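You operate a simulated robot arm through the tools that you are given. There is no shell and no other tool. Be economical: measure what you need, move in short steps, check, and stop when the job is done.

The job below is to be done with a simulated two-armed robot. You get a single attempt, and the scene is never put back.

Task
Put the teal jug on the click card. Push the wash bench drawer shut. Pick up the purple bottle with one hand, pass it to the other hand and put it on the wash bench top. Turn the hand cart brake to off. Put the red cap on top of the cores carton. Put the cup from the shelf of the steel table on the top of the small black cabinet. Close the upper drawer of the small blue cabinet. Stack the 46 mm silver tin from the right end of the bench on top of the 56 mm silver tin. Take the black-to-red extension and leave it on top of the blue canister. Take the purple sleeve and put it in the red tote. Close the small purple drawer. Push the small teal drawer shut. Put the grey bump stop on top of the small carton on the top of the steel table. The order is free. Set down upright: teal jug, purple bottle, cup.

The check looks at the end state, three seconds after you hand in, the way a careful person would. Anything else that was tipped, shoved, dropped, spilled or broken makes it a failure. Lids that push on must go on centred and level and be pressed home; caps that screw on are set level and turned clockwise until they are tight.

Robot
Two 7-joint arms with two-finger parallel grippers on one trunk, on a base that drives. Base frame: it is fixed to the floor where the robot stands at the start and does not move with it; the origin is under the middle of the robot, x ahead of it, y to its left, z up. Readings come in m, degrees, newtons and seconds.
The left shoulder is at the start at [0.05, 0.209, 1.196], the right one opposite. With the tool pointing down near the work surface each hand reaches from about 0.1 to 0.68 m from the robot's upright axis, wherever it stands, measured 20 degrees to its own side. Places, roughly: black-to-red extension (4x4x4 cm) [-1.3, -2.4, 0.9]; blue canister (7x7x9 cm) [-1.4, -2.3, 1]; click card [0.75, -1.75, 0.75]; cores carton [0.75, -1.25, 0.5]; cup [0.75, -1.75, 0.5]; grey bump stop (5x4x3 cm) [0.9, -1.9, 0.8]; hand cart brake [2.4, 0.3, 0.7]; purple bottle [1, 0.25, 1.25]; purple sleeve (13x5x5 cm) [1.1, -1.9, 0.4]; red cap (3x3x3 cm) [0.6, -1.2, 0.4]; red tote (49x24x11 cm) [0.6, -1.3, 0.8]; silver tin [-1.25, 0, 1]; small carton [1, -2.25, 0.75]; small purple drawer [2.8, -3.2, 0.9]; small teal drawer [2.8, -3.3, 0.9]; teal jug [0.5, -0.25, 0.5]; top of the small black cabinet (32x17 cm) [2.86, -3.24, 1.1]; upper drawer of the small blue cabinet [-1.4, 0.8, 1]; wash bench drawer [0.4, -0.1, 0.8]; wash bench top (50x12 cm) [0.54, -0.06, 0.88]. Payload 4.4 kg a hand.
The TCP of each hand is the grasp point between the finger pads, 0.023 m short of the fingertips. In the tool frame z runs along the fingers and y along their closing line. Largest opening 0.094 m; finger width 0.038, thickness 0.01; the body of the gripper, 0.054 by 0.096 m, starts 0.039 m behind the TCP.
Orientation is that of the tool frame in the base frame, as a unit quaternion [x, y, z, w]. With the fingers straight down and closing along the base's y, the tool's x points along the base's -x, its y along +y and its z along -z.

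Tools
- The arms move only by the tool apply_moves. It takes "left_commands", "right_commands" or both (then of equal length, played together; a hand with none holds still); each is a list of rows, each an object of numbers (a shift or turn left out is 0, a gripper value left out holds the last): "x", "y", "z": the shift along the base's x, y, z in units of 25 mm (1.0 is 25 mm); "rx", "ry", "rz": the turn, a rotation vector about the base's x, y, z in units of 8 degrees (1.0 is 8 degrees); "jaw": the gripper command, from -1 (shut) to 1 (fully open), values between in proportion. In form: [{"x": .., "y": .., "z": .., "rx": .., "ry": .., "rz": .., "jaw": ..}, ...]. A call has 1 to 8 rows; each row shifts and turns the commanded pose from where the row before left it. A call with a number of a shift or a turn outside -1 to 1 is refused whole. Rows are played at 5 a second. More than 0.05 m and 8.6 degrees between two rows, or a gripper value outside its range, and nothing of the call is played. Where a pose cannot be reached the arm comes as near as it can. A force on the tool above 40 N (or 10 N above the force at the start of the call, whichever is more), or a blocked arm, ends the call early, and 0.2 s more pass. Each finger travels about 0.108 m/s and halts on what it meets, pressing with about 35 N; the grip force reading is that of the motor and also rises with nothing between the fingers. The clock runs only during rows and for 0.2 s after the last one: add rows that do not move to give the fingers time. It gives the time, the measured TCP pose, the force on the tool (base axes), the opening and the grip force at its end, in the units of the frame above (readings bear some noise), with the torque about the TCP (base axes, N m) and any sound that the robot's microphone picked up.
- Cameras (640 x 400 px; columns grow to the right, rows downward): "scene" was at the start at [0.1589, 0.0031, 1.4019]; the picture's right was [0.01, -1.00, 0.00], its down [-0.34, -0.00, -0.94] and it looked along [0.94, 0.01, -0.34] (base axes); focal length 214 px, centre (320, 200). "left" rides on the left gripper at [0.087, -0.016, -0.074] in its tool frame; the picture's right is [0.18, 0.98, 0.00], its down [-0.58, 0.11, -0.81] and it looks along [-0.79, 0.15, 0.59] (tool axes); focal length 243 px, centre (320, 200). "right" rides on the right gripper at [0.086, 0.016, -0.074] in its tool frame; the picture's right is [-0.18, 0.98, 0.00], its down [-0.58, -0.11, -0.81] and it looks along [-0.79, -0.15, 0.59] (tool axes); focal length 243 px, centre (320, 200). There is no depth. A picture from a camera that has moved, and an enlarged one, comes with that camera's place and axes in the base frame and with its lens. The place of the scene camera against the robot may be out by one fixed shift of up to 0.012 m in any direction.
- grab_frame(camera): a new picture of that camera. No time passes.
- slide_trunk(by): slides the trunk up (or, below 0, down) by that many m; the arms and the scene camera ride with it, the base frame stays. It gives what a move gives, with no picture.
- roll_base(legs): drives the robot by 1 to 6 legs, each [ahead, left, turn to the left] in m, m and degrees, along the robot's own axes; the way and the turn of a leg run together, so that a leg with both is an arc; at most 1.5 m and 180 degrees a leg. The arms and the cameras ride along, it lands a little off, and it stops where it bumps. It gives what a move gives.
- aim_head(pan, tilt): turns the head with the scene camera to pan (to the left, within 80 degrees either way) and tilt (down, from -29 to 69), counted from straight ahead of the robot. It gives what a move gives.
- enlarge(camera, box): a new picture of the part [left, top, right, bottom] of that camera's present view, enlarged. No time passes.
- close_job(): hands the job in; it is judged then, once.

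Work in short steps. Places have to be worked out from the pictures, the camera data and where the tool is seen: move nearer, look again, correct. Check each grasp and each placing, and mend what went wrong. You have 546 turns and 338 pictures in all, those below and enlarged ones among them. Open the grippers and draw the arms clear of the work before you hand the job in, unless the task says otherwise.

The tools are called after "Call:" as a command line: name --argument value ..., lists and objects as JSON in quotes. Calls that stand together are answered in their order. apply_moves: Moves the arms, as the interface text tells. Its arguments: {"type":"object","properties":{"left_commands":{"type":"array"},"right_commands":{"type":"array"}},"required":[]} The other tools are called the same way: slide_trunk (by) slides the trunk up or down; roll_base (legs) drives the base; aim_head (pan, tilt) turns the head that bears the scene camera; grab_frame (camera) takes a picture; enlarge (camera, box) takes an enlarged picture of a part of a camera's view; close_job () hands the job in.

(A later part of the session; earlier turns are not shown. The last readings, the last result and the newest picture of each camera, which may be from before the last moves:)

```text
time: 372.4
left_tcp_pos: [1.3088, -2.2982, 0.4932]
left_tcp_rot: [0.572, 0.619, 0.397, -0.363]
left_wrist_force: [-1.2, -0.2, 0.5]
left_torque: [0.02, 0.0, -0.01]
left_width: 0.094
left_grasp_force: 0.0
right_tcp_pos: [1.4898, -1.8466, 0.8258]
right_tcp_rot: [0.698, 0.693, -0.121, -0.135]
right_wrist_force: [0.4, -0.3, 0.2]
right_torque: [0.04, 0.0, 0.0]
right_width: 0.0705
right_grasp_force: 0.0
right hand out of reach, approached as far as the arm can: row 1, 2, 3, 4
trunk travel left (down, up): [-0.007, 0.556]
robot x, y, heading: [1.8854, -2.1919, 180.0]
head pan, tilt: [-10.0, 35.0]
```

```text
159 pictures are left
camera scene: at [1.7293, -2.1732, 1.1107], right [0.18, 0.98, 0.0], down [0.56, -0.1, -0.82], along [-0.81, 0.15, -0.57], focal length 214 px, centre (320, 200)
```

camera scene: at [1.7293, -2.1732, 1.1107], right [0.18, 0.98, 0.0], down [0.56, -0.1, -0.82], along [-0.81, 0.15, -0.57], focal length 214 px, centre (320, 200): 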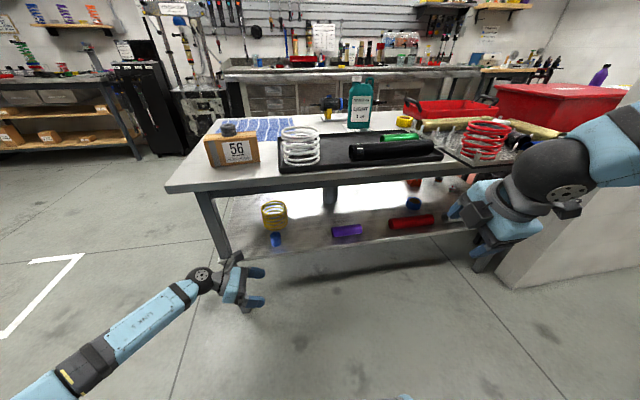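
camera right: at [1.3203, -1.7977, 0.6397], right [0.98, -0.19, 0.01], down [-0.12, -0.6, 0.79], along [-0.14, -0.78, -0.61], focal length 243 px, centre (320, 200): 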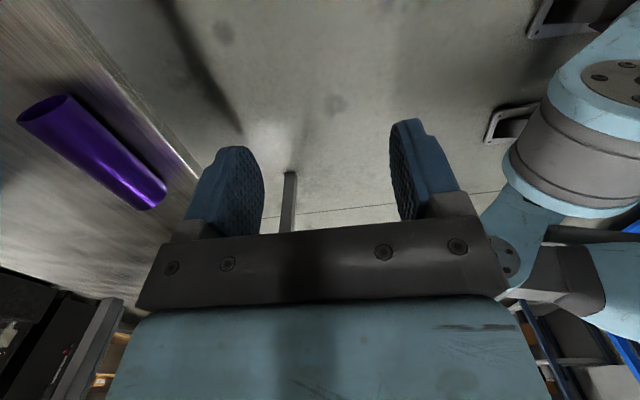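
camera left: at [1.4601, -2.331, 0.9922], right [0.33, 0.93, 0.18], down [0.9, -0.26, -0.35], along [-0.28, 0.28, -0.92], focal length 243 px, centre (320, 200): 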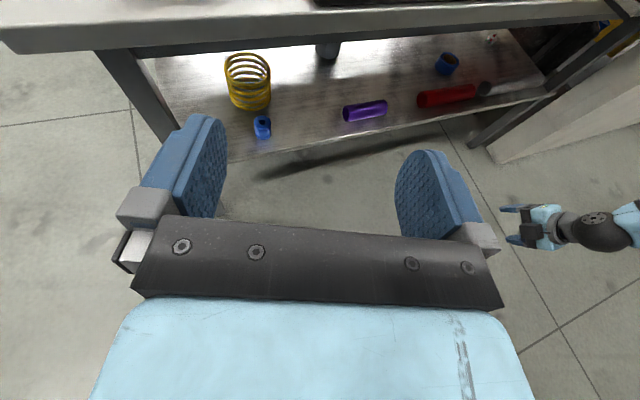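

The left tool now points exactly along the sleeve. I raise the right hand well clear, then shift right 0.274 m and look before going under the table.

Call:
apply_moves --right_commands '[{"z": 1}, {"z": 1}, {"z": 1}, {"z": 1}, {"z": 1}, {"z": 1}, {"z": 1}, {"z": 1}]'

Call:
roll_base --legs '[[0, -0.274, 0], [0.1, 0, 0]]'

Call:
grab_frame --camera "scene"

Call:
grab_frame --camera "left"

```text
time: 374.2
left_tcp_pos: [1.3076, -2.2976, 0.4931]
left_tcp_rot: [0.572, 0.618, 0.398, -0.363]
left_wrist_force: [-0.2, -0.1, 0.1]
left_torque: [-0.02, 0.01, -0.01]
left_width: 0.094
left_grasp_force: 0.0
right_tcp_pos: [1.4909, -1.8464, 1.0253]
right_tcp_rot: [0.698, 0.693, -0.122, -0.135]
right_wrist_force: [-0.5, -0.6, 0.2]
right_torque: [0.03, 0.01, -0.04]
right_width: 0.0707
right_grasp_force: 0.0
trunk travel left (down, up): [-0.007, 0.556]
robot x, y, heading: [1.8828, -2.1909, 179.6]
head pan, tilt: [-10.0, 35.0]
```

```text
time: 377.9
left_tcp_pos: [1.2094, -2.0216, 0.4917]
left_tcp_rot: [0.573, 0.618, 0.398, -0.362]
left_wrist_force: [-0.1, 0.3, -0.4]
left_torque: [0.01, -0.03, 0.0]
left_width: 0.0938
left_grasp_force: 0.0
right_tcp_pos: [1.3927, -1.5706, 1.0247]
right_tcp_rot: [0.7, 0.691, -0.121, -0.135]
right_wrist_force: [-0.3, -0.9, -0.3]
right_torque: [0.0, 0.01, 0.02]
right_width: 0.0704
right_grasp_force: 0.1
trunk travel left (down, up): [-0.007, 0.556]
robot x, y, heading: [1.7886, -1.9187, 179.9]
head pan, tilt: [-10.0, 35.0]
```

```text
158 pictures are left
camera scene: at [1.6301, -1.8977, 1.1106], right [0.18, 0.98, 0.0], down [0.56, -0.1, -0.82], along [-0.81, 0.15, -0.57], focal length 214 px, centre (320, 200)
```

scene: 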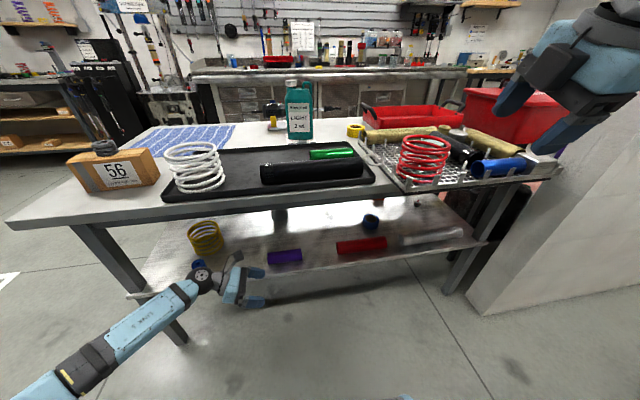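

```text
157 pictures are left
camera left: at [1.1858, -2.0531, 0.601], right [0.96, 0.11, 0.24], down [0.15, -0.97, -0.18], along [0.22, 0.21, -0.95], focal length 243 px, centre (320, 200)
```

left: 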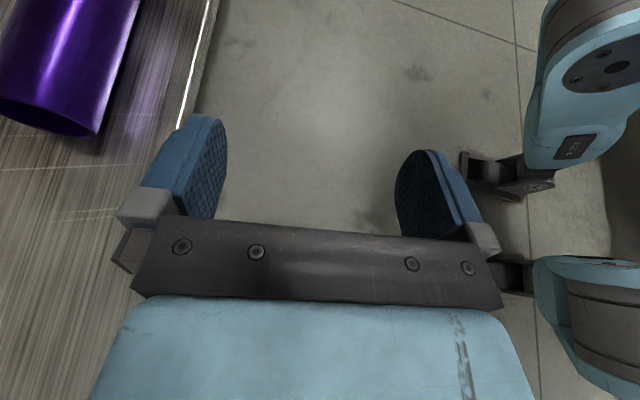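

I drive forward 0.14 m, keeping the fingertips just short of the sleeve's end.

Call:
roll_base --legs '[[0.14, 0.01, 0]]'

Call:
grab_frame --camera "left"

Call:
enlarge --camera "scene" --box '[150, 150, 350, 275]'

```text
time: 379.2
left_tcp_pos: [1.0721, -2.0309, 0.4923]
left_tcp_rot: [0.573, 0.619, 0.398, -0.363]
left_wrist_force: [0.7, 0.1, -0.2]
left_torque: [0.02, -0.01, -0.01]
left_width: 0.0941
left_grasp_force: 0.1
right_tcp_pos: [1.2535, -1.5799, 1.0243]
right_tcp_rot: [0.699, 0.691, -0.121, -0.136]
right_wrist_force: [0.0, 0.2, -0.5]
right_torque: [0.05, 0.01, 0.0]
right_width: 0.0709
right_grasp_force: 0.1
trunk travel left (down, up): [-0.007, 0.556]
robot x, y, heading: [1.6463, -1.9235, 179.6]
head pan, tilt: [-10.0, 35.0]
```

```text
156 pictures are left
camera left: at [1.0474, -2.0623, 0.601], right [0.96, 0.11, 0.24], down [0.15, -0.97, -0.18], along [0.22, 0.21, -0.95], focal length 243 px, centre (320, 200)
```

left: 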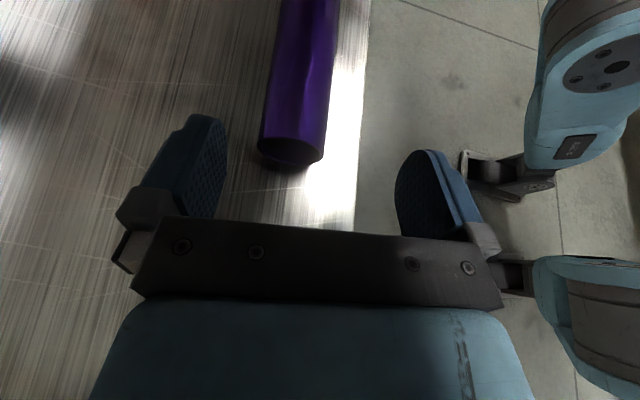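

```text
3.20 times, centred on (250, 212) of scene
camera zoom: at [1.4917, -1.907, 1.1106], right [0.18, 0.98, 0.0], down [0.56, -0.1, -0.82], along [-0.81, 0.15, -0.57], focal length 686 px, centre (544, 160)
```

zoom: 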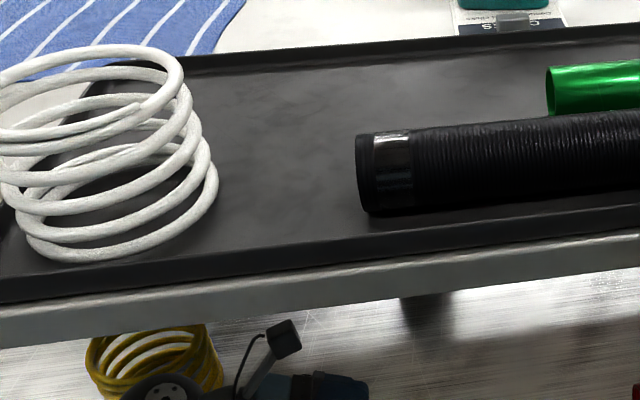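

Sleeve axis is x≈1.060. I correct x, lower to z≈0.453, then advance along +y 6.5 cm.

Call:
apply_moves --left_commands '[{"x": -0.48, "z": -0.5}, {"z": -0.6}, {"z": -0.45}, {}]'

Call:
grab_frame --camera "left"

```text
time: 380.2
left_tcp_pos: [1.0592, -2.0308, 0.4528]
left_tcp_rot: [0.573, 0.619, 0.398, -0.362]
left_wrist_force: [-0.4, -0.2, 0.1]
left_torque: [-0.02, 0.01, -0.01]
left_width: 0.0941
left_grasp_force: 0.1
right_tcp_pos: [1.2527, -1.5806, 1.0242]
right_tcp_rot: [0.699, 0.692, -0.121, -0.136]
right_wrist_force: [0.2, 0.2, 0.8]
right_torque: [0.02, -0.01, -0.04]
right_width: 0.0703
right_grasp_force: 0.0
trunk travel left (down, up): [-0.007, 0.556]
robot x, y, heading: [1.6492, -1.9233, 179.4]
head pan, tilt: [-10.0, 35.0]
```

```text
154 pictures are left
camera left: at [1.0354, -2.062, 0.5623], right [0.96, 0.11, 0.24], down [0.15, -0.97, -0.18], along [0.22, 0.21, -0.95], focal length 243 px, centre (320, 200)
```

left: 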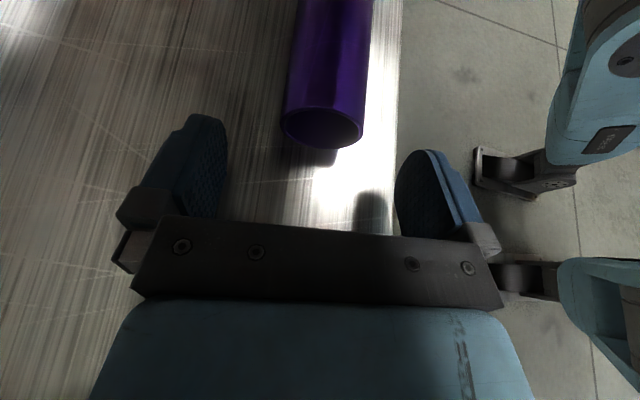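

Call:
apply_moves --left_commands '[{"y": 0.9}, {"y": 0.9}, {"y": 0.9}, {}, {"jaw": 0.2}, {"jaw": -1}, {"jaw": -1}, {"jaw": -1}]'

Call:
grab_frame --camera "left"

```text
time: 382.1
left_tcp_pos: [1.0599, -1.9624, 0.4551]
left_tcp_rot: [0.573, 0.619, 0.398, -0.362]
left_wrist_force: [-0.3, 0.5, 0.3]
left_torque: [-0.02, -0.01, -0.02]
left_width: 0.0446
left_grasp_force: 34.3
right_tcp_pos: [1.2526, -1.5817, 1.025]
right_tcp_rot: [0.699, 0.692, -0.121, -0.135]
right_wrist_force: [0.5, 0.3, 0.5]
right_torque: [-0.01, -0.02, 0.02]
right_width: 0.0708
right_grasp_force: 0.0
trunk travel left (down, up): [-0.007, 0.556]
robot x, y, heading: [1.6491, -1.9264, 179.7]
head pan, tilt: [-10.0, 35.0]
```

```text
153 pictures are left
camera left: at [1.0353, -1.9942, 0.5631], right [0.96, 0.11, 0.24], down [0.15, -0.97, -0.18], along [0.22, 0.21, -0.95], focal length 243 px, centre (320, 200)
```

left: 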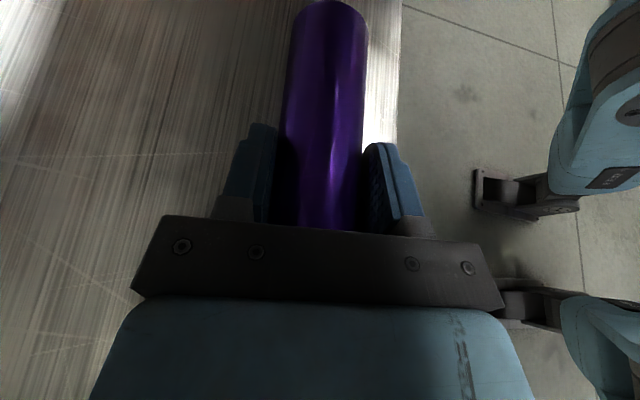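

Sleeve gripped (45 mm). I lift 4 cm and back out from under the table.

Call:
slide_trunk --by 0.05

Call:
roll_base --legs '[[-0.28, 0, 0]]'

Call:
grab_frame --camera "left"

Call:
grab_frame --camera "scene"

```text
time: 383.0
left_tcp_pos: [1.0594, -1.9629, 0.5038]
left_tcp_rot: [0.573, 0.618, 0.398, -0.363]
left_wrist_force: [-0.1, -0.7, -1.3]
left_torque: [-0.02, 0.03, -0.02]
left_width: 0.0444
left_grasp_force: 35.7
right_tcp_pos: [1.2544, -1.5809, 1.0753]
right_tcp_rot: [0.7, 0.691, -0.121, -0.135]
right_wrist_force: [-0.3, -0.3, 0.1]
right_torque: [0.02, 0.03, 0.0]
right_width: 0.0704
right_grasp_force: 0.1
trunk travel left (down, up): [-0.057, 0.506]
robot x, y, heading: [1.6474, -1.9241, 179.8]
head pan, tilt: [-10.0, 35.0]
```

```text
time: 384.9
left_tcp_pos: [1.3399, -1.9627, 0.5041]
left_tcp_rot: [0.574, 0.618, 0.398, -0.361]
left_wrist_force: [0.0, 0.3, -2.3]
left_torque: [-0.05, -0.01, 0.01]
left_width: 0.0443
left_grasp_force: 34.8
right_tcp_pos: [1.5365, -1.5806, 1.0745]
right_tcp_rot: [0.7, 0.691, -0.121, -0.135]
right_wrist_force: [0.6, 0.0, 0.3]
right_torque: [0.0, 0.01, 0.03]
right_width: 0.0705
right_grasp_force: 0.1
trunk travel left (down, up): [-0.057, 0.506]
robot x, y, heading: [1.9306, -1.924, 179.4]
head pan, tilt: [-10.0, 35.0]
```

```text
152 pictures are left
camera left: at [1.3166, -1.9945, 0.6131], right [0.96, 0.1, 0.24], down [0.15, -0.97, -0.18], along [0.22, 0.21, -0.95], focal length 243 px, centre (320, 200)
```

left: 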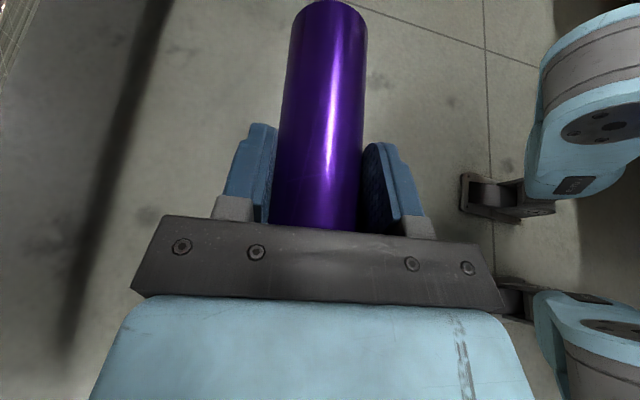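

```text
151 pictures are left
camera scene: at [1.7738, -1.9083, 1.1607], right [0.18, 0.98, 0.0], down [0.56, -0.1, -0.82], along [-0.81, 0.15, -0.57], focal length 214 px, centre (320, 200)
```

scene: 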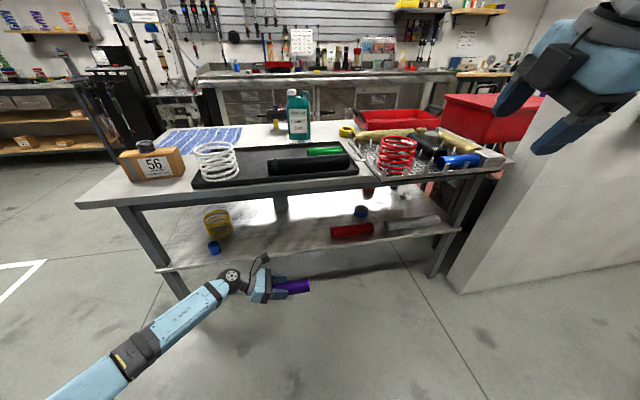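

The sleeve is out. I raise it and go around the table's right end to the front, where the red tote is.

Call:
slide_trunk --by 0.4

Call:
roll_base --legs '[[0.1, 0, 0], [0, 1.15, 0], [1.5, 0, 0], [0.45, 0, 0], [0, 0, 180]]'

Call:
aim_head --pan 25 --tilt 30

Call:
grab_frame --camera "scene"

```text
time: 388.8
left_tcp_pos: [1.3403, -1.9634, 0.9047]
left_tcp_rot: [0.573, 0.619, 0.397, -0.363]
left_wrist_force: [0.1, 0.5, -1.6]
left_torque: [-0.06, -0.02, 0.02]
left_width: 0.0448
left_grasp_force: 35.4
right_tcp_pos: [1.5353, -1.5805, 1.4752]
right_tcp_rot: [0.7, 0.691, -0.12, -0.136]
right_wrist_force: [0.6, 0.2, -0.1]
right_torque: [-0.03, 0.01, -0.01]
right_width: 0.0703
right_grasp_force: 0.1
trunk travel left (down, up): [-0.457, 0.106]
robot x, y, heading: [1.9296, -1.9272, 179.5]
head pan, tilt: [-10.0, 35.0]
```

```text
time: 416.6
left_tcp_pos: [0.4661, -3.0228, 0.9043]
left_tcp_rot: [0.627, -0.563, 0.368, 0.392]
left_wrist_force: [0.5, 0.5, -1.9]
left_torque: [0.04, 0.0, 0.01]
left_width: 0.0442
left_grasp_force: 35.3
right_tcp_pos: [0.281, -3.4105, 1.475]
right_tcp_rot: [0.701, -0.69, 0.134, -0.123]
right_wrist_force: [-0.5, -0.7, -0.3]
right_torque: [0.0, 0.01, 0.03]
right_width: 0.0705
right_grasp_force: 0.0
trunk travel left (down, up): [-0.457, 0.106]
robot x, y, heading: [-0.1221, -3.0799, 1.0]
head pan, tilt: [-10.0, 35.0]
```

```text
time: 417.6
left_tcp_pos: [0.4664, -3.0222, 0.9051]
left_tcp_rot: [0.627, -0.564, 0.368, 0.392]
left_wrist_force: [0.4, 0.4, -2.1]
left_torque: [0.04, 0.02, -0.01]
left_width: 0.044
left_grasp_force: 35.0
right_tcp_pos: [0.2824, -3.4113, 1.4751]
right_tcp_rot: [0.702, -0.689, 0.133, -0.123]
right_wrist_force: [-0.3, 0.1, -0.4]
right_torque: [-0.01, 0.01, -0.01]
right_width: 0.0703
right_grasp_force: 0.0
trunk travel left (down, up): [-0.457, 0.106]
robot x, y, heading: [-0.1229, -3.0754, 1.4]
head pan, tilt: [25.0, 30.0]
```

```text
150 pictures are left
camera scene: at [0.0261, -3.0343, 1.5684], right [0.44, -0.9, 0.0], down [-0.45, -0.22, -0.87], along [0.78, 0.38, -0.5], focal length 214 px, centre (320, 200)
```

scene: 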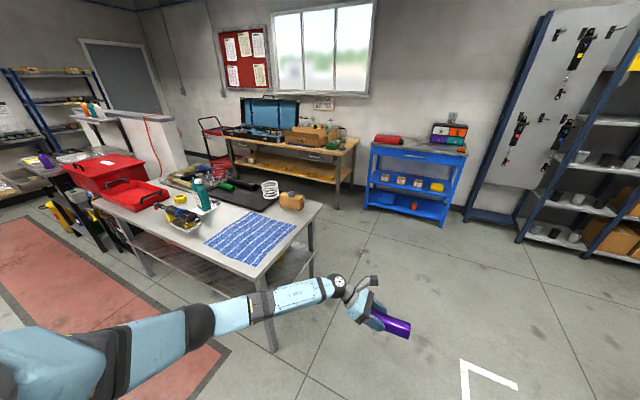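

I turn and strafe back along the front of the table to the tote.

Call:
roll_base --legs '[[-0.3, 0, -1.3], [0, 1.5, 0], [0, 0.25, 0]]'

Call:
aim_head --pan 0 --tilt 38

Call:
grab_frame --camera "scene"

```text
time: 434.9
left_tcp_pos: [0.1557, -1.2995, 0.9041]
left_tcp_rot: [0.622, -0.569, 0.365, 0.395]
left_wrist_force: [0.3, -0.5, -2.0]
left_torque: [0.04, -0.02, -0.02]
left_width: 0.0442
left_grasp_force: 35.4
right_tcp_pos: [-0.0328, -1.6844, 1.4759]
right_tcp_rot: [0.695, -0.695, 0.134, -0.122]
right_wrist_force: [-0.1, -0.8, 0.0]
right_torque: [-0.01, 0.02, 0.0]
right_width: 0.0706
right_grasp_force: 0.1
trunk travel left (down, up): [-0.457, 0.106]
robot x, y, heading: [-0.4324, -1.3463, 0.6]
head pan, tilt: [25.0, 30.0]
```

```text
time: 435.7
left_tcp_pos: [0.1563, -1.2992, 0.9032]
left_tcp_rot: [0.623, -0.568, 0.365, 0.394]
left_wrist_force: [0.1, 0.1, -1.7]
left_torque: [0.08, -0.03, -0.01]
left_width: 0.0439
left_grasp_force: 34.9
right_tcp_pos: [-0.0327, -1.684, 1.475]
right_tcp_rot: [0.696, -0.695, 0.134, -0.122]
right_wrist_force: [-0.8, 0.4, -0.8]
right_torque: [0.02, 0.03, 0.01]
right_width: 0.0705
right_grasp_force: 0.1
trunk travel left (down, up): [-0.457, 0.106]
robot x, y, heading: [-0.4294, -1.3432, 0.6]
head pan, tilt: [0.0, 38.0]
```

```text
149 pictures are left
camera scene: at [-0.2791, -1.3412, 1.5561], right [0.01, -1.0, 0.0], down [-0.62, -0.01, -0.79], along [0.79, 0.01, -0.62], focal length 214 px, centre (320, 200)
```

scene: 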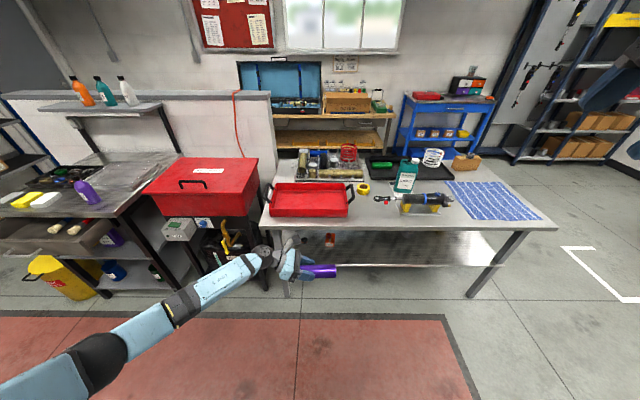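

Tote interior ≈ x 0.51–0.72, y −1.09 to −1.49. I raise 0.09 and drive the sleeve over it.

Call:
slide_trunk --by 0.1

Call:
roll_base --legs '[[0.45, 0.05, -0.6]]'

Call:
grab_frame --camera "left"

Call:
grab_frame --camera "scene"

```text
time: 437.1
left_tcp_pos: [0.1563, -1.2973, 1.0053]
left_tcp_rot: [0.622, -0.569, 0.364, 0.396]
left_wrist_force: [0.2, 0.0, -1.6]
left_torque: [0.05, 0.02, -0.02]
left_width: 0.044
left_grasp_force: 34.9
right_tcp_pos: [-0.0319, -1.6841, 1.5736]
right_tcp_rot: [0.695, -0.695, 0.135, -0.123]
right_wrist_force: [0.3, -0.7, -0.1]
right_torque: [0.0, 0.01, -0.02]
right_width: 0.0707
right_grasp_force: 0.1
trunk travel left (down, up): [-0.557, 0.006]
robot x, y, heading: [-0.4306, -1.3459, 0.5]
head pan, tilt: [0.0, 38.0]
```

```text
time: 439.8
left_tcp_pos: [0.6004, -1.2515, 1.0047]
left_tcp_rot: [0.621, -0.571, 0.363, 0.396]
left_wrist_force: [-0.5, 0.6, -1.9]
left_torque: [0.07, -0.01, 0.03]
left_width: 0.0442
left_grasp_force: 35.2
right_tcp_pos: [0.4071, -1.6356, 1.5757]
right_tcp_rot: [-0.693, 0.697, -0.135, 0.123]
right_wrist_force: [-0.3, 0.6, 0.0]
right_torque: [0.0, -0.03, 0.0]
right_width: 0.0706
right_grasp_force: 0.1
trunk travel left (down, up): [-0.557, 0.006]
robot x, y, heading: [0.0134, -1.2936, -0.2]
head pan, tilt: [0.0, 38.0]
```

```text
148 pictures are left
camera left: at [0.6238, -1.2205, 1.1133], right [-0.96, -0.11, 0.24], down [-0.15, 0.97, -0.18], along [-0.21, -0.21, -0.95], focal length 243 px, centre (320, 200)
```

left: 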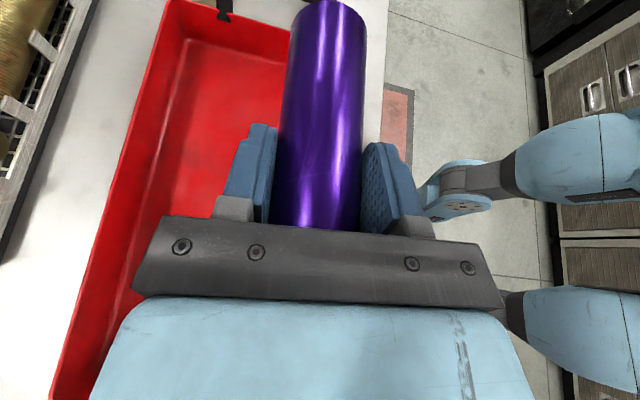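

```text
147 pictures are left
camera scene: at [0.1643, -1.2915, 1.6563], right [0.0, -1.0, 0.0], down [-0.62, 0.0, -0.79], along [0.79, 0.0, -0.62], focal length 214 px, centre (320, 200)
```

scene: 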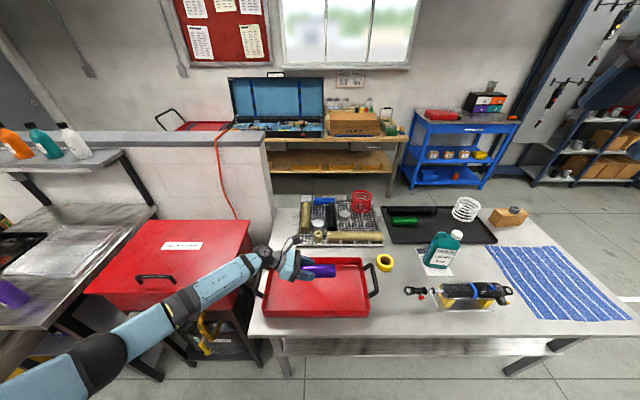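

Call:
enlarge --camera "scene" --box '[80, 200, 400, 400]'

```text
2.00 times, centred on (240, 300) of scene
camera zoom: at [0.1643, -1.2915, 1.6563], right [0.0, -1.0, 0.0], down [-0.62, 0.0, -0.79], along [0.79, 0.0, -0.62], focal length 429 px, centre (480, 0)
```

zoom: 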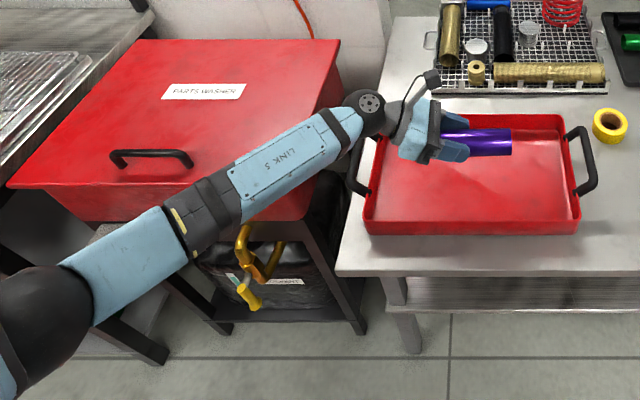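

The washer lid beside the tote is at z≈0.935 and the forearm passes over its corner. I lower 0.07 and look.

Call:
slide_trunk --by -0.07

Call:
enlarge --camera "scene" --box '[160, 190, 400, 340]'

```text
time: 440.9
left_tcp_pos: [0.6013, -1.2527, 0.9331]
left_tcp_rot: [0.62, -0.571, 0.363, 0.397]
left_wrist_force: [0.5, -0.2, -1.7]
left_torque: [0.02, -0.03, -0.01]
left_width: 0.0441
left_grasp_force: 35.4
right_tcp_pos: [0.4078, -1.6362, 1.5054]
right_tcp_rot: [-0.693, 0.697, -0.135, 0.122]
right_wrist_force: [-1.1, 0.0, 0.0]
right_torque: [0.0, -0.01, 0.02]
right_width: 0.0705
right_grasp_force: 0.2
trunk travel left (down, up): [-0.487, 0.076]
robot x, y, heading: [0.0128, -1.2908, 0.1]
head pan, tilt: [0.0, 38.0]
```

```text
2.67 times, centred on (280, 265) of scene
camera zoom: at [0.1651, -1.2913, 1.5862], right [0.0, -1.0, 0.0], down [-0.62, 0.0, -0.79], along [0.79, 0.0, -0.62], focal length 572 px, centre (427, 27)
```

zoom: 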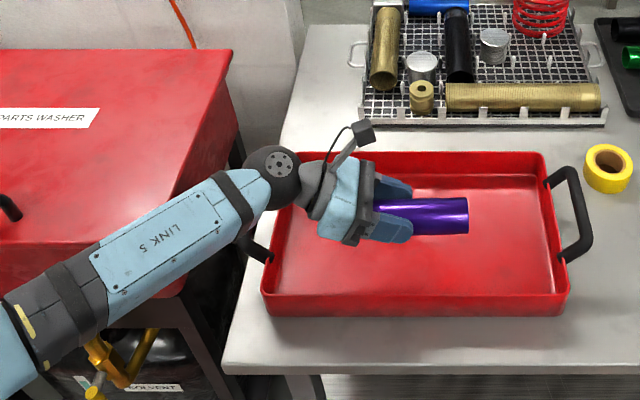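

I shift 4 cm toward the tote's middle and lower 3 cm more, then release.

Call:
roll_base --legs '[[0.0, -0.04, 0]]'

Call:
slide_trunk --by -0.03

Call:
apply_moves --left_commands '[{"jaw": 0}, {"jaw": 0.2}, {}, {}]'

Call:
enlarge --camera "scene" --box '[160, 190, 400, 340]'

```text
time: 441.9
left_tcp_pos: [0.601, -1.2905, 0.9344]
left_tcp_rot: [0.62, -0.571, 0.363, 0.396]
left_wrist_force: [0.1, 0.9, -1.1]
left_torque: [0.06, 0.01, -0.03]
left_width: 0.044
left_grasp_force: 34.9
right_tcp_pos: [0.4083, -1.6734, 1.5058]
right_tcp_rot: [-0.693, 0.698, -0.136, 0.121]
right_wrist_force: [0.4, 0.0, 0.0]
right_torque: [0.03, -0.04, -0.01]
right_width: 0.0707
right_grasp_force: 0.1
trunk travel left (down, up): [-0.487, 0.076]
robot x, y, heading: [0.0148, -1.3304, 0.1]
head pan, tilt: [0.0, 38.0]
```

```text
time: 442.6
left_tcp_pos: [0.6009, -1.2921, 0.9044]
left_tcp_rot: [0.62, -0.572, 0.363, 0.396]
left_wrist_force: [0.0, 0.2, -2.0]
left_torque: [0.05, -0.03, 0.0]
left_width: 0.0441
left_grasp_force: 35.7
right_tcp_pos: [0.4084, -1.6747, 1.4752]
right_tcp_rot: [-0.693, 0.698, -0.135, 0.122]
right_wrist_force: [-0.5, -0.7, -0.1]
right_torque: [0.01, -0.03, 0.0]
right_width: 0.0704
right_grasp_force: 0.0
trunk travel left (down, up): [-0.457, 0.106]
robot x, y, heading: [0.013, -1.3303, -0.1]
head pan, tilt: [0.0, 38.0]
```

```text
time: 443.6
left_tcp_pos: [0.6005, -1.2927, 0.9042]
left_tcp_rot: [0.62, -0.572, 0.363, 0.396]
left_wrist_force: [-0.1, -0.8, 0.6]
left_torque: [0.0, -0.03, 0.02]
left_width: 0.0566
left_grasp_force: 0.1
right_tcp_pos: [0.4082, -1.6758, 1.4746]
right_tcp_rot: [-0.694, 0.697, -0.135, 0.121]
right_wrist_force: [-0.8, -0.7, 0.6]
right_torque: [0.0, 0.0, 0.0]
right_width: 0.0707
right_grasp_force: 0.1
trunk travel left (down, up): [-0.457, 0.106]
robot x, y, heading: [0.0157, -1.3295, 0.1]
head pan, tilt: [0.0, 38.0]
```

```text
2.67 times, centred on (280, 265) of scene
camera zoom: at [0.1653, -1.3305, 1.5561], right [0.0, -1.0, 0.0], down [-0.62, 0.0, -0.79], along [0.79, 0.0, -0.62], focal length 572 px, centre (427, 27)
```

zoom: 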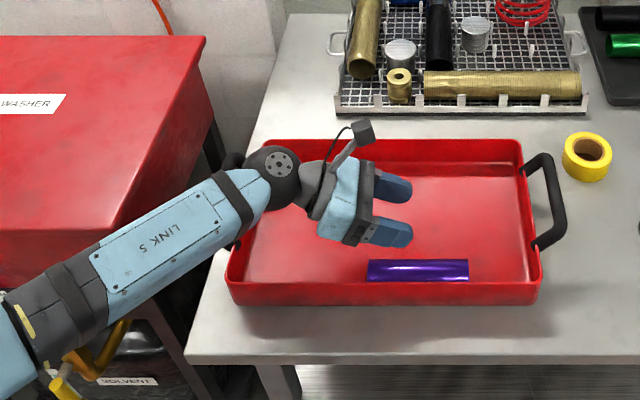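

The sleeve lies in the tote. I lift out and back away, then turn the left hand to point forward again (closed) for re-shutting the wash bench drawer.

Call:
slide_trunk --by 0.1

Call:
roll_base --legs '[[-0.5, 0, 0]]'

Call:
apply_moves --left_commands '[{"rz": 1, "jaw": -1}, {"rz": 1}, {"rz": 1}, {"rz": 1}, {"rz": 1}, {"rz": 1}, {"rz": 1}, {"rz": 1}]'

Call:
apply_moves --left_commands '[{"rz": 1}, {"rz": 1}, {"rz": 1}, {}]'

Call:
roll_base --legs '[[0.0, 1.3, 0]]'

Call:
aim_head --pan 0 --tilt 40

Call:
grab_frame --camera "scene"

```text
time: 445.0
left_tcp_pos: [0.6016, -1.2915, 1.0044]
left_tcp_rot: [0.621, -0.571, 0.362, 0.396]
left_wrist_force: [-0.5, -0.5, -0.4]
left_torque: [-0.01, -0.01, 0.02]
left_width: 0.0563
left_grasp_force: 0.1
right_tcp_pos: [0.409, -1.6736, 1.5756]
right_tcp_rot: [-0.693, 0.698, -0.136, 0.122]
right_wrist_force: [-0.1, 0.2, -0.5]
right_torque: [-0.02, 0.01, 0.02]
right_width: 0.0706
right_grasp_force: 0.0
trunk travel left (down, up): [-0.557, 0.006]
robot x, y, heading: [0.0125, -1.3336, 0.2]
head pan, tilt: [0.0, 38.0]
```

```text
time: 447.9
left_tcp_pos: [0.1009, -1.2904, 1.0039]
left_tcp_rot: [0.621, -0.57, 0.364, 0.396]
left_wrist_force: [0.0, -0.4, 0.1]
left_torque: [-0.02, -0.01, 0.0]
left_width: 0.0562
left_grasp_force: 0.1
right_tcp_pos: [-0.0909, -1.6738, 1.5737]
right_tcp_rot: [-0.694, 0.697, -0.135, 0.121]
right_wrist_force: [0.5, -1.2, 0.2]
right_torque: [0.0, 0.01, -0.01]
right_width: 0.0704
right_grasp_force: 0.1
trunk travel left (down, up): [-0.557, 0.006]
robot x, y, heading: [-0.4909, -1.3349, 0.0]
head pan, tilt: [0.0, 38.0]
```

```text
time: 449.9
left_tcp_pos: [0.111, -1.1788, 0.9735]
left_tcp_rot: [0.835, -0.208, 0.506, 0.051]
left_wrist_force: [0.2, 0.5, -0.4]
left_torque: [0.0, 0.01, 0.0]
left_width: 0.0
left_grasp_force: 35.0
right_tcp_pos: [-0.09, -1.6714, 1.5756]
right_tcp_rot: [-0.694, 0.696, -0.136, 0.121]
right_wrist_force: [0.1, 0.6, 0.0]
right_torque: [-0.02, 0.01, -0.05]
right_width: 0.0707
right_grasp_force: 0.1
trunk travel left (down, up): [-0.557, 0.006]
robot x, y, heading: [-0.4895, -1.3329, 0.2]
head pan, tilt: [0.0, 38.0]
stopped in row 8 (left hand): the arm was blocked; the commanded pose is now the measured one
```

```text
time: 450.3
left_tcp_pos: [0.0966, -1.0145, 0.9403]
left_tcp_rot: [0.843, -0.23, 0.474, -0.106]
left_wrist_force: [-0.5, -0.5, 0.1]
left_torque: [-0.03, -0.01, -0.02]
left_width: 0.0
left_grasp_force: 35.1
left hand out of reach, approached as far as the arm can: row 1, 2
right_tcp_pos: [-0.0922, -1.6688, 1.578]
right_tcp_rot: [-0.695, 0.696, -0.136, 0.12]
right_wrist_force: [0.5, 1.5, -0.3]
right_torque: [-0.03, 0.0, -0.05]
right_width: 0.0705
right_grasp_force: 0.1
trunk travel left (down, up): [-0.557, 0.006]
robot x, y, heading: [-0.489, -1.3321, 0.1]
head pan, tilt: [0.0, 38.0]
stopped in row 2 (left hand): the arm was blocked; the commanded pose is now the measured one
```

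```text
time: 462.0
left_tcp_pos: [0.0935, 0.2865, 0.9415]
left_tcp_rot: [0.843, -0.23, 0.474, -0.107]
left_wrist_force: [0.0, 0.7, -0.7]
left_torque: [0.01, -0.02, -0.02]
left_width: 0.0
left_grasp_force: 34.4
right_tcp_pos: [-0.0948, -0.3705, 1.5747]
right_tcp_rot: [-0.695, 0.696, -0.135, 0.122]
right_wrist_force: [0.5, -0.1, -0.5]
right_torque: [0.0, 0.02, 0.0]
right_width: 0.0705
right_grasp_force: 0.0
trunk travel left (down, up): [-0.557, 0.006]
robot x, y, heading: [-0.4918, -0.0324, 0.4]
head pan, tilt: [0.0, 38.0]
```

```text
time: 462.6
left_tcp_pos: [0.0927, 0.2861, 0.9403]
left_tcp_rot: [0.843, -0.231, 0.474, -0.107]
left_wrist_force: [-0.9, 0.5, 0.2]
left_torque: [-0.01, -0.02, 0.01]
left_width: 0.0001
left_grasp_force: 35.0
right_tcp_pos: [-0.0946, -0.3707, 1.5745]
right_tcp_rot: [-0.695, 0.696, -0.135, 0.122]
right_wrist_force: [-0.5, 0.0, -0.3]
right_torque: [0.02, -0.01, -0.02]
right_width: 0.0706
right_grasp_force: 0.0
trunk travel left (down, up): [-0.557, 0.006]
robot x, y, heading: [-0.4937, -0.0299, 0.3]
head pan, tilt: [0.0, 40.0]
```

```text
143 pictures are left
camera scene: at [-0.3413, -0.0264, 1.6531], right [0.0, -1.0, 0.0], down [-0.64, 0.0, -0.77], along [0.77, 0.0, -0.64], focal length 214 px, centre (320, 200)
```

scene: 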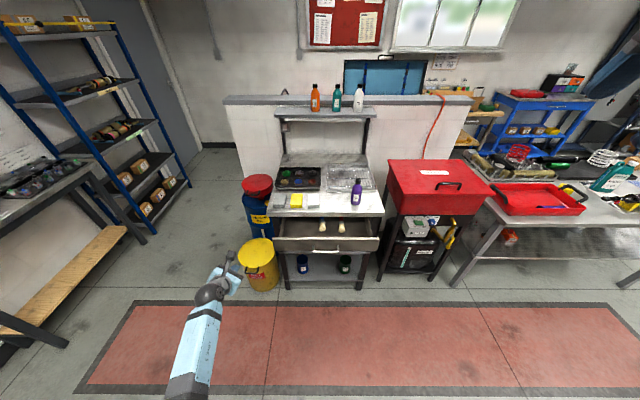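

The left hand now points forward well enough for pushing, and the drawer face is at x≈0.37. I lower 0.13, line up at y≈0.05 and push by driving.

Call:
slide_trunk --by -0.13

Call:
roll_base --legs '[[0.0, -0.24, 0], [0.26, 0, 0]]'

Call:
enlarge --camera "scene" --box '[180, 120, 420, 270]'

```text
time: 464.2
left_tcp_pos: [0.0923, 0.2876, 0.812]
left_tcp_rot: [0.843, -0.23, 0.475, -0.106]
left_wrist_force: [-0.6, 0.3, 0.0]
left_torque: [-0.04, 0.03, -0.02]
left_width: 0.0
left_grasp_force: 35.1
right_tcp_pos: [-0.0937, -0.3696, 1.4451]
right_tcp_rot: [-0.695, 0.696, -0.135, 0.123]
right_wrist_force: [0.2, 0.2, -0.2]
right_torque: [0.04, 0.03, 0.01]
right_width: 0.0705
right_grasp_force: 0.1
trunk travel left (down, up): [-0.427, 0.136]
robot x, y, heading: [-0.4887, -0.0281, 0.1]
head pan, tilt: [0.0, 40.0]
```

```text
time: 468.4
left_tcp_pos: [0.3517, 0.0487, 0.8111]
left_tcp_rot: [0.843, -0.229, 0.474, -0.108]
left_wrist_force: [0.5, -0.1, 0.8]
left_torque: [0.0, -0.01, 0.03]
left_width: 0.0
left_grasp_force: 34.5
right_tcp_pos: [0.1666, -0.6096, 1.4458]
right_tcp_rot: [0.696, -0.695, 0.135, -0.121]
right_wrist_force: [0.3, -0.6, -1.4]
right_torque: [0.03, -0.01, 0.0]
right_width: 0.0705
right_grasp_force: 0.2
trunk travel left (down, up): [-0.427, 0.136]
robot x, y, heading: [-0.2278, -0.2711, 0.3]
head pan, tilt: [0.0, 40.0]
```

```text
2.67 times, centred on (300, 195) of scene
camera zoom: at [-0.081, -0.2661, 1.5232], right [0.01, -1.0, 0.0], down [-0.64, 0.0, -0.77], along [0.77, 0.01, -0.64], focal length 572 px, centre (373, 213)
```

zoom: 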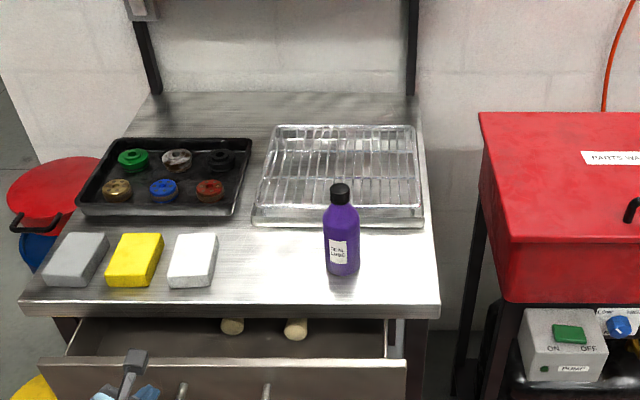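

Call:
roll_base --legs '[[0.15, 0, 0]]'

Call:
aim_head --pan 0 --tilt 50

Call:
grab_frame --camera "scene"

```text
time: 469.6
left_tcp_pos: [0.453, 0.0494, 0.8107]
left_tcp_rot: [0.844, -0.231, 0.471, -0.108]
left_wrist_force: [-5.0, 3.2, 1.4]
left_torque: [-0.05, -0.07, 0.07]
left_width: 0.0
left_grasp_force: 34.8
right_tcp_pos: [0.2748, -0.6078, 1.4447]
right_tcp_rot: [0.696, -0.694, 0.134, -0.123]
right_wrist_force: [0.0, -0.5, -0.1]
right_torque: [0.02, -0.02, -0.02]
right_width: 0.0706
right_grasp_force: 0.0
trunk travel left (down, up): [-0.427, 0.136]
robot x, y, heading: [-0.1229, -0.2687, 0.7]
head pan, tilt: [0.0, 40.0]
stopped in leg 1: the force on the tool passed its limit at 282 N (the readings are from after the stop); the commanded pose is now the measured one
```

```text
time: 470.3
left_tcp_pos: [0.4546, 0.0476, 0.809]
left_tcp_rot: [0.844, -0.231, 0.472, -0.106]
left_wrist_force: [-6.4, 3.3, -0.4]
left_torque: [-0.05, -0.01, 0.08]
left_width: 0.0002
left_grasp_force: 35.0
right_tcp_pos: [0.2743, -0.6081, 1.4456]
right_tcp_rot: [0.696, -0.695, 0.135, -0.122]
right_wrist_force: [0.7, 0.1, 0.1]
right_torque: [0.0, -0.01, -0.03]
right_width: 0.0705
right_grasp_force: 0.1
trunk travel left (down, up): [-0.427, 0.136]
robot x, y, heading: [-0.1207, -0.2671, 0.4]
head pan, tilt: [0.0, 50.0]
```

```text
141 pictures are left
camera scene: at [0.0179, -0.2646, 1.5091], right [0.01, -1.0, 0.0], down [-0.77, -0.01, -0.64], along [0.64, 0.01, -0.77], focal length 214 px, centre (320, 200)
```

scene: 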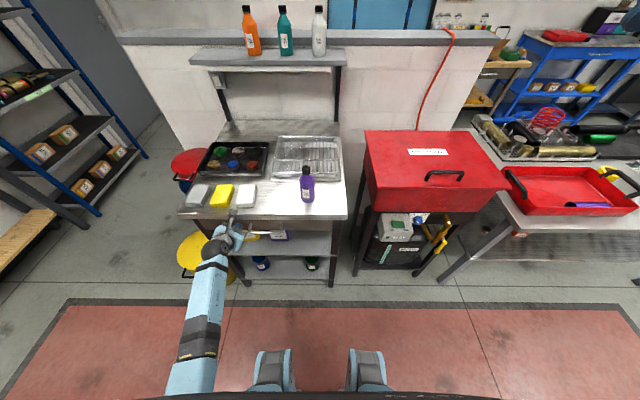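

The wash bench drawer is shut again. I back off, turn round and look at the bench behind.

Call:
roll_base --legs '[[-0.15, 0, 0], [0, 0, 180]]'

Call:
aim_head --pan 0 --tilt 25

Call:
grab_frame --camera "scene"

```text
time: 479.0
left_tcp_pos: [-0.8575, -0.5772, 0.8094]
left_tcp_rot: [0.237, 0.843, -0.103, -0.472]
left_wrist_force: [-0.6, 0.5, -0.5]
left_torque: [-0.04, -0.02, 0.0]
left_width: 0.0001
left_grasp_force: 34.9
right_tcp_pos: [-0.6694, 0.0761, 1.4445]
right_tcp_rot: [0.7, 0.691, -0.12, -0.135]
right_wrist_force: [-0.4, -0.4, 0.0]
right_torque: [0.02, -0.02, 0.01]
right_width: 0.0706
right_grasp_force: 0.0
trunk travel left (down, up): [-0.427, 0.136]
robot x, y, heading: [-0.2745, -0.2722, 179.4]
head pan, tilt: [0.0, 50.0]
```

```text
time: 479.9
left_tcp_pos: [-0.8585, -0.5771, 0.8098]
left_tcp_rot: [0.238, 0.843, -0.103, -0.472]
left_wrist_force: [0.3, -0.1, 1.0]
left_torque: [0.0, 0.02, 0.0]
left_width: 0.0002
left_grasp_force: 34.8
right_tcp_pos: [-0.6685, 0.0766, 1.4443]
right_tcp_rot: [0.701, 0.69, -0.121, -0.135]
right_wrist_force: [0.3, -0.6, 0.0]
right_torque: [-0.05, -0.01, 0.0]
right_width: 0.0705
right_grasp_force: 0.0
trunk travel left (down, up): [-0.427, 0.136]
robot x, y, heading: [-0.2758, -0.2682, 179.8]
head pan, tilt: [0.0, 25.0]
```

```text
140 pictures are left
camera scene: at [-0.4359, -0.2663, 1.5464], right [0.01, 1.0, 0.0], down [0.42, 0.0, -0.91], along [-0.91, 0.01, -0.42], focal length 214 px, centre (320, 200)
```

scene: 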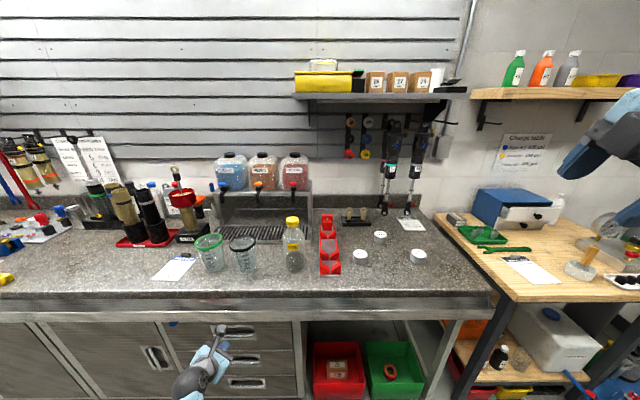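

Call:
enlarge --camera "scene" --box '[300, 190, 460, 290]'

Call:
enlarge --camera "scene" --box '[440, 170, 600, 270]'

```text
4.00 times, centred on (380, 240) of scene
camera zoom: at [-0.4359, -0.2663, 1.5464], right [0.01, 1.0, 0.0], down [0.42, 0.0, -0.91], along [-0.91, 0.01, -0.42], focal length 858 px, centre (80, 40)
```

zoom: 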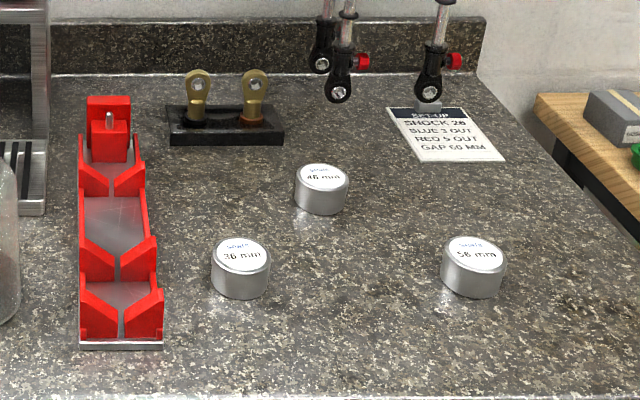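

```text
4.00 times, centred on (520, 220) of scene
camera zoom: at [-0.4359, -0.2663, 1.5464], right [0.01, 1.0, 0.0], down [0.42, 0.0, -0.91], along [-0.91, 0.01, -0.42], focal length 858 px, centre (-480, 120)
```

zoom: 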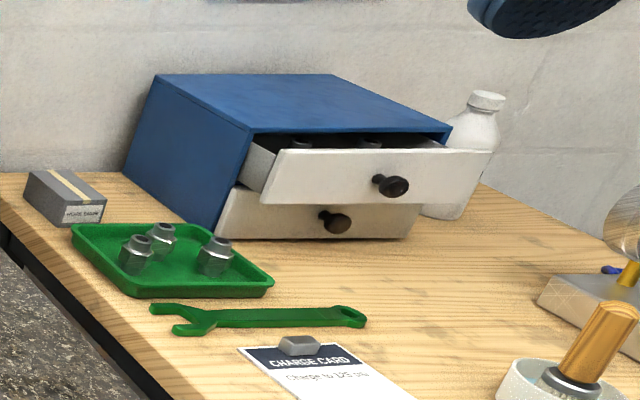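

Tins are labelled 36, 46 and 56 mm, and the small blue cabinet's upper drawer stands open at right. I straighten the right hand to vertical, raise the left clear, and approach the bench.

Call:
apply_moves --left_commands '[{"z": 1}, {"z": 1}, {"z": 1}, {"z": 1}, {"z": 1}, {"z": 1}, {"z": 1}, {"z": 1}]' --right_commands '[{"ry": -1, "jaw": 1}, {"ry": -1}, {"ry": -0.65}, {"z": -1}, {"z": -1}, {"z": -1}, {"z": -1}, {"z": -1}]'

Call:
roll_base --legs '[[0.3, -0.05, 0]]'

Call:
aim_head --pan -15 --tilt 40

Call:
grab_frame --camera "scene"

Call:
grab_frame --camera "right"

```text
time: 480.6
left_tcp_pos: [-0.8504, -0.6805, 0.8734]
left_tcp_rot: [0.29, 0.83, -0.191, -0.436]
left_wrist_force: [0.5, 0.2, 0.6]
left_torque: [0.0, -0.02, 0.01]
left_width: 0.0002
left_grasp_force: 34.3
right_tcp_pos: [-0.669, 0.0765, 1.4451]
right_tcp_rot: [0.71, 0.703, -0.011, -0.027]
right_wrist_force: [0.4, -0.1, 0.3]
right_torque: [0.03, -0.02, -0.02]
right_width: 0.0939
right_grasp_force: 0.1
trunk travel left (down, up): [-0.427, 0.136]
robot x, y, heading: [-0.2768, -0.2705, 179.5]
head pan, tilt: [0.0, 25.0]
stopped in row 3 (left hand): the arm was blocked; the commanded pose is now the measured one
```

```text
time: 481.8
left_tcp_pos: [-0.9175, -0.6681, 0.8749]
left_tcp_rot: [0.291, 0.832, -0.191, -0.432]
left_wrist_force: [16.4, -3.9, 7.0]
left_torque: [0.18, 0.17, 0.05]
left_width: 0.0002
left_grasp_force: 34.7
right_tcp_pos: [-0.7432, 0.0906, 1.4448]
right_tcp_rot: [0.71, 0.704, -0.013, -0.028]
right_wrist_force: [0.0, 0.7, -0.2]
right_torque: [-0.01, -0.02, 0.02]
right_width: 0.0942
right_grasp_force: 0.0
trunk travel left (down, up): [-0.427, 0.136]
robot x, y, heading: [-0.3488, -0.2558, 179.9]
head pan, tilt: [0.0, 25.0]
stopped in leg 1: the force on the tool passed its limit at 211 N (the readings are from after the stop); the commanded pose is now the measured one
```

```text
time: 482.6
left_tcp_pos: [-0.9186, -0.6686, 0.8744]
left_tcp_rot: [0.291, 0.832, -0.19, -0.433]
left_wrist_force: [22.0, -8.1, 8.4]
left_torque: [0.06, 0.17, -0.06]
left_width: 0.0001
left_grasp_force: 35.2
right_tcp_pos: [-0.7414, 0.0883, 1.4455]
right_tcp_rot: [0.71, 0.704, -0.013, -0.029]
right_wrist_force: [-0.3, -0.8, -0.7]
right_torque: [0.01, -0.01, -0.01]
right_width: 0.094
right_grasp_force: 0.1
trunk travel left (down, up): [-0.427, 0.136]
robot x, y, heading: [-0.3505, -0.2562, 179.3]
head pan, tilt: [-15.0, 40.0]
```

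```text
137 pictures are left
camera scene: at [-0.4973, -0.2322, 1.5237], right [0.26, 0.96, 0.0], down [0.62, -0.17, -0.77], along [-0.74, 0.2, -0.64], focal length 214 px, centre (320, 200)
```

scene: 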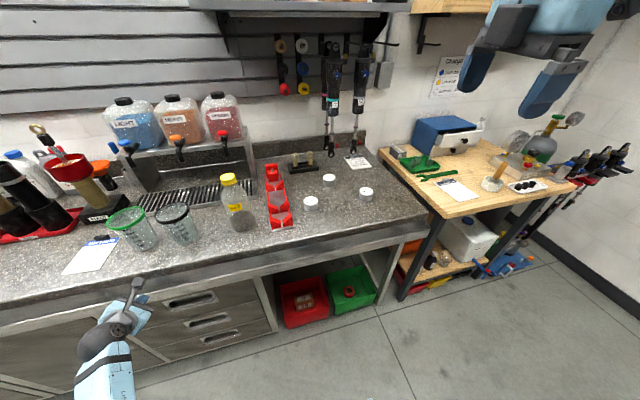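

```text
136 pictures are left
camera right: at [-0.7192, 0.1723, 1.5215], right [0.98, -0.19, -0.06], down [-0.07, -0.6, 0.8], along [-0.19, -0.78, -0.6], focal length 243 px, centre (320, 200)
```

right: 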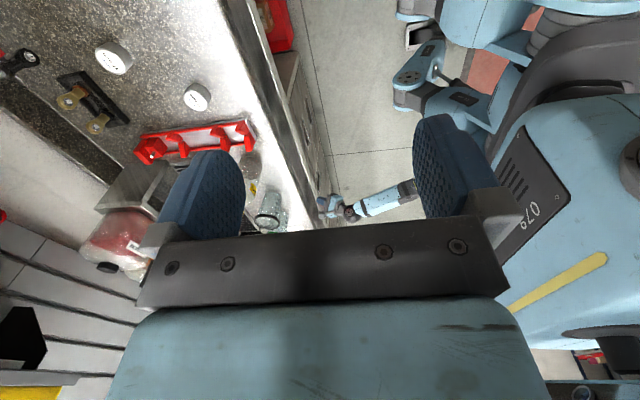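

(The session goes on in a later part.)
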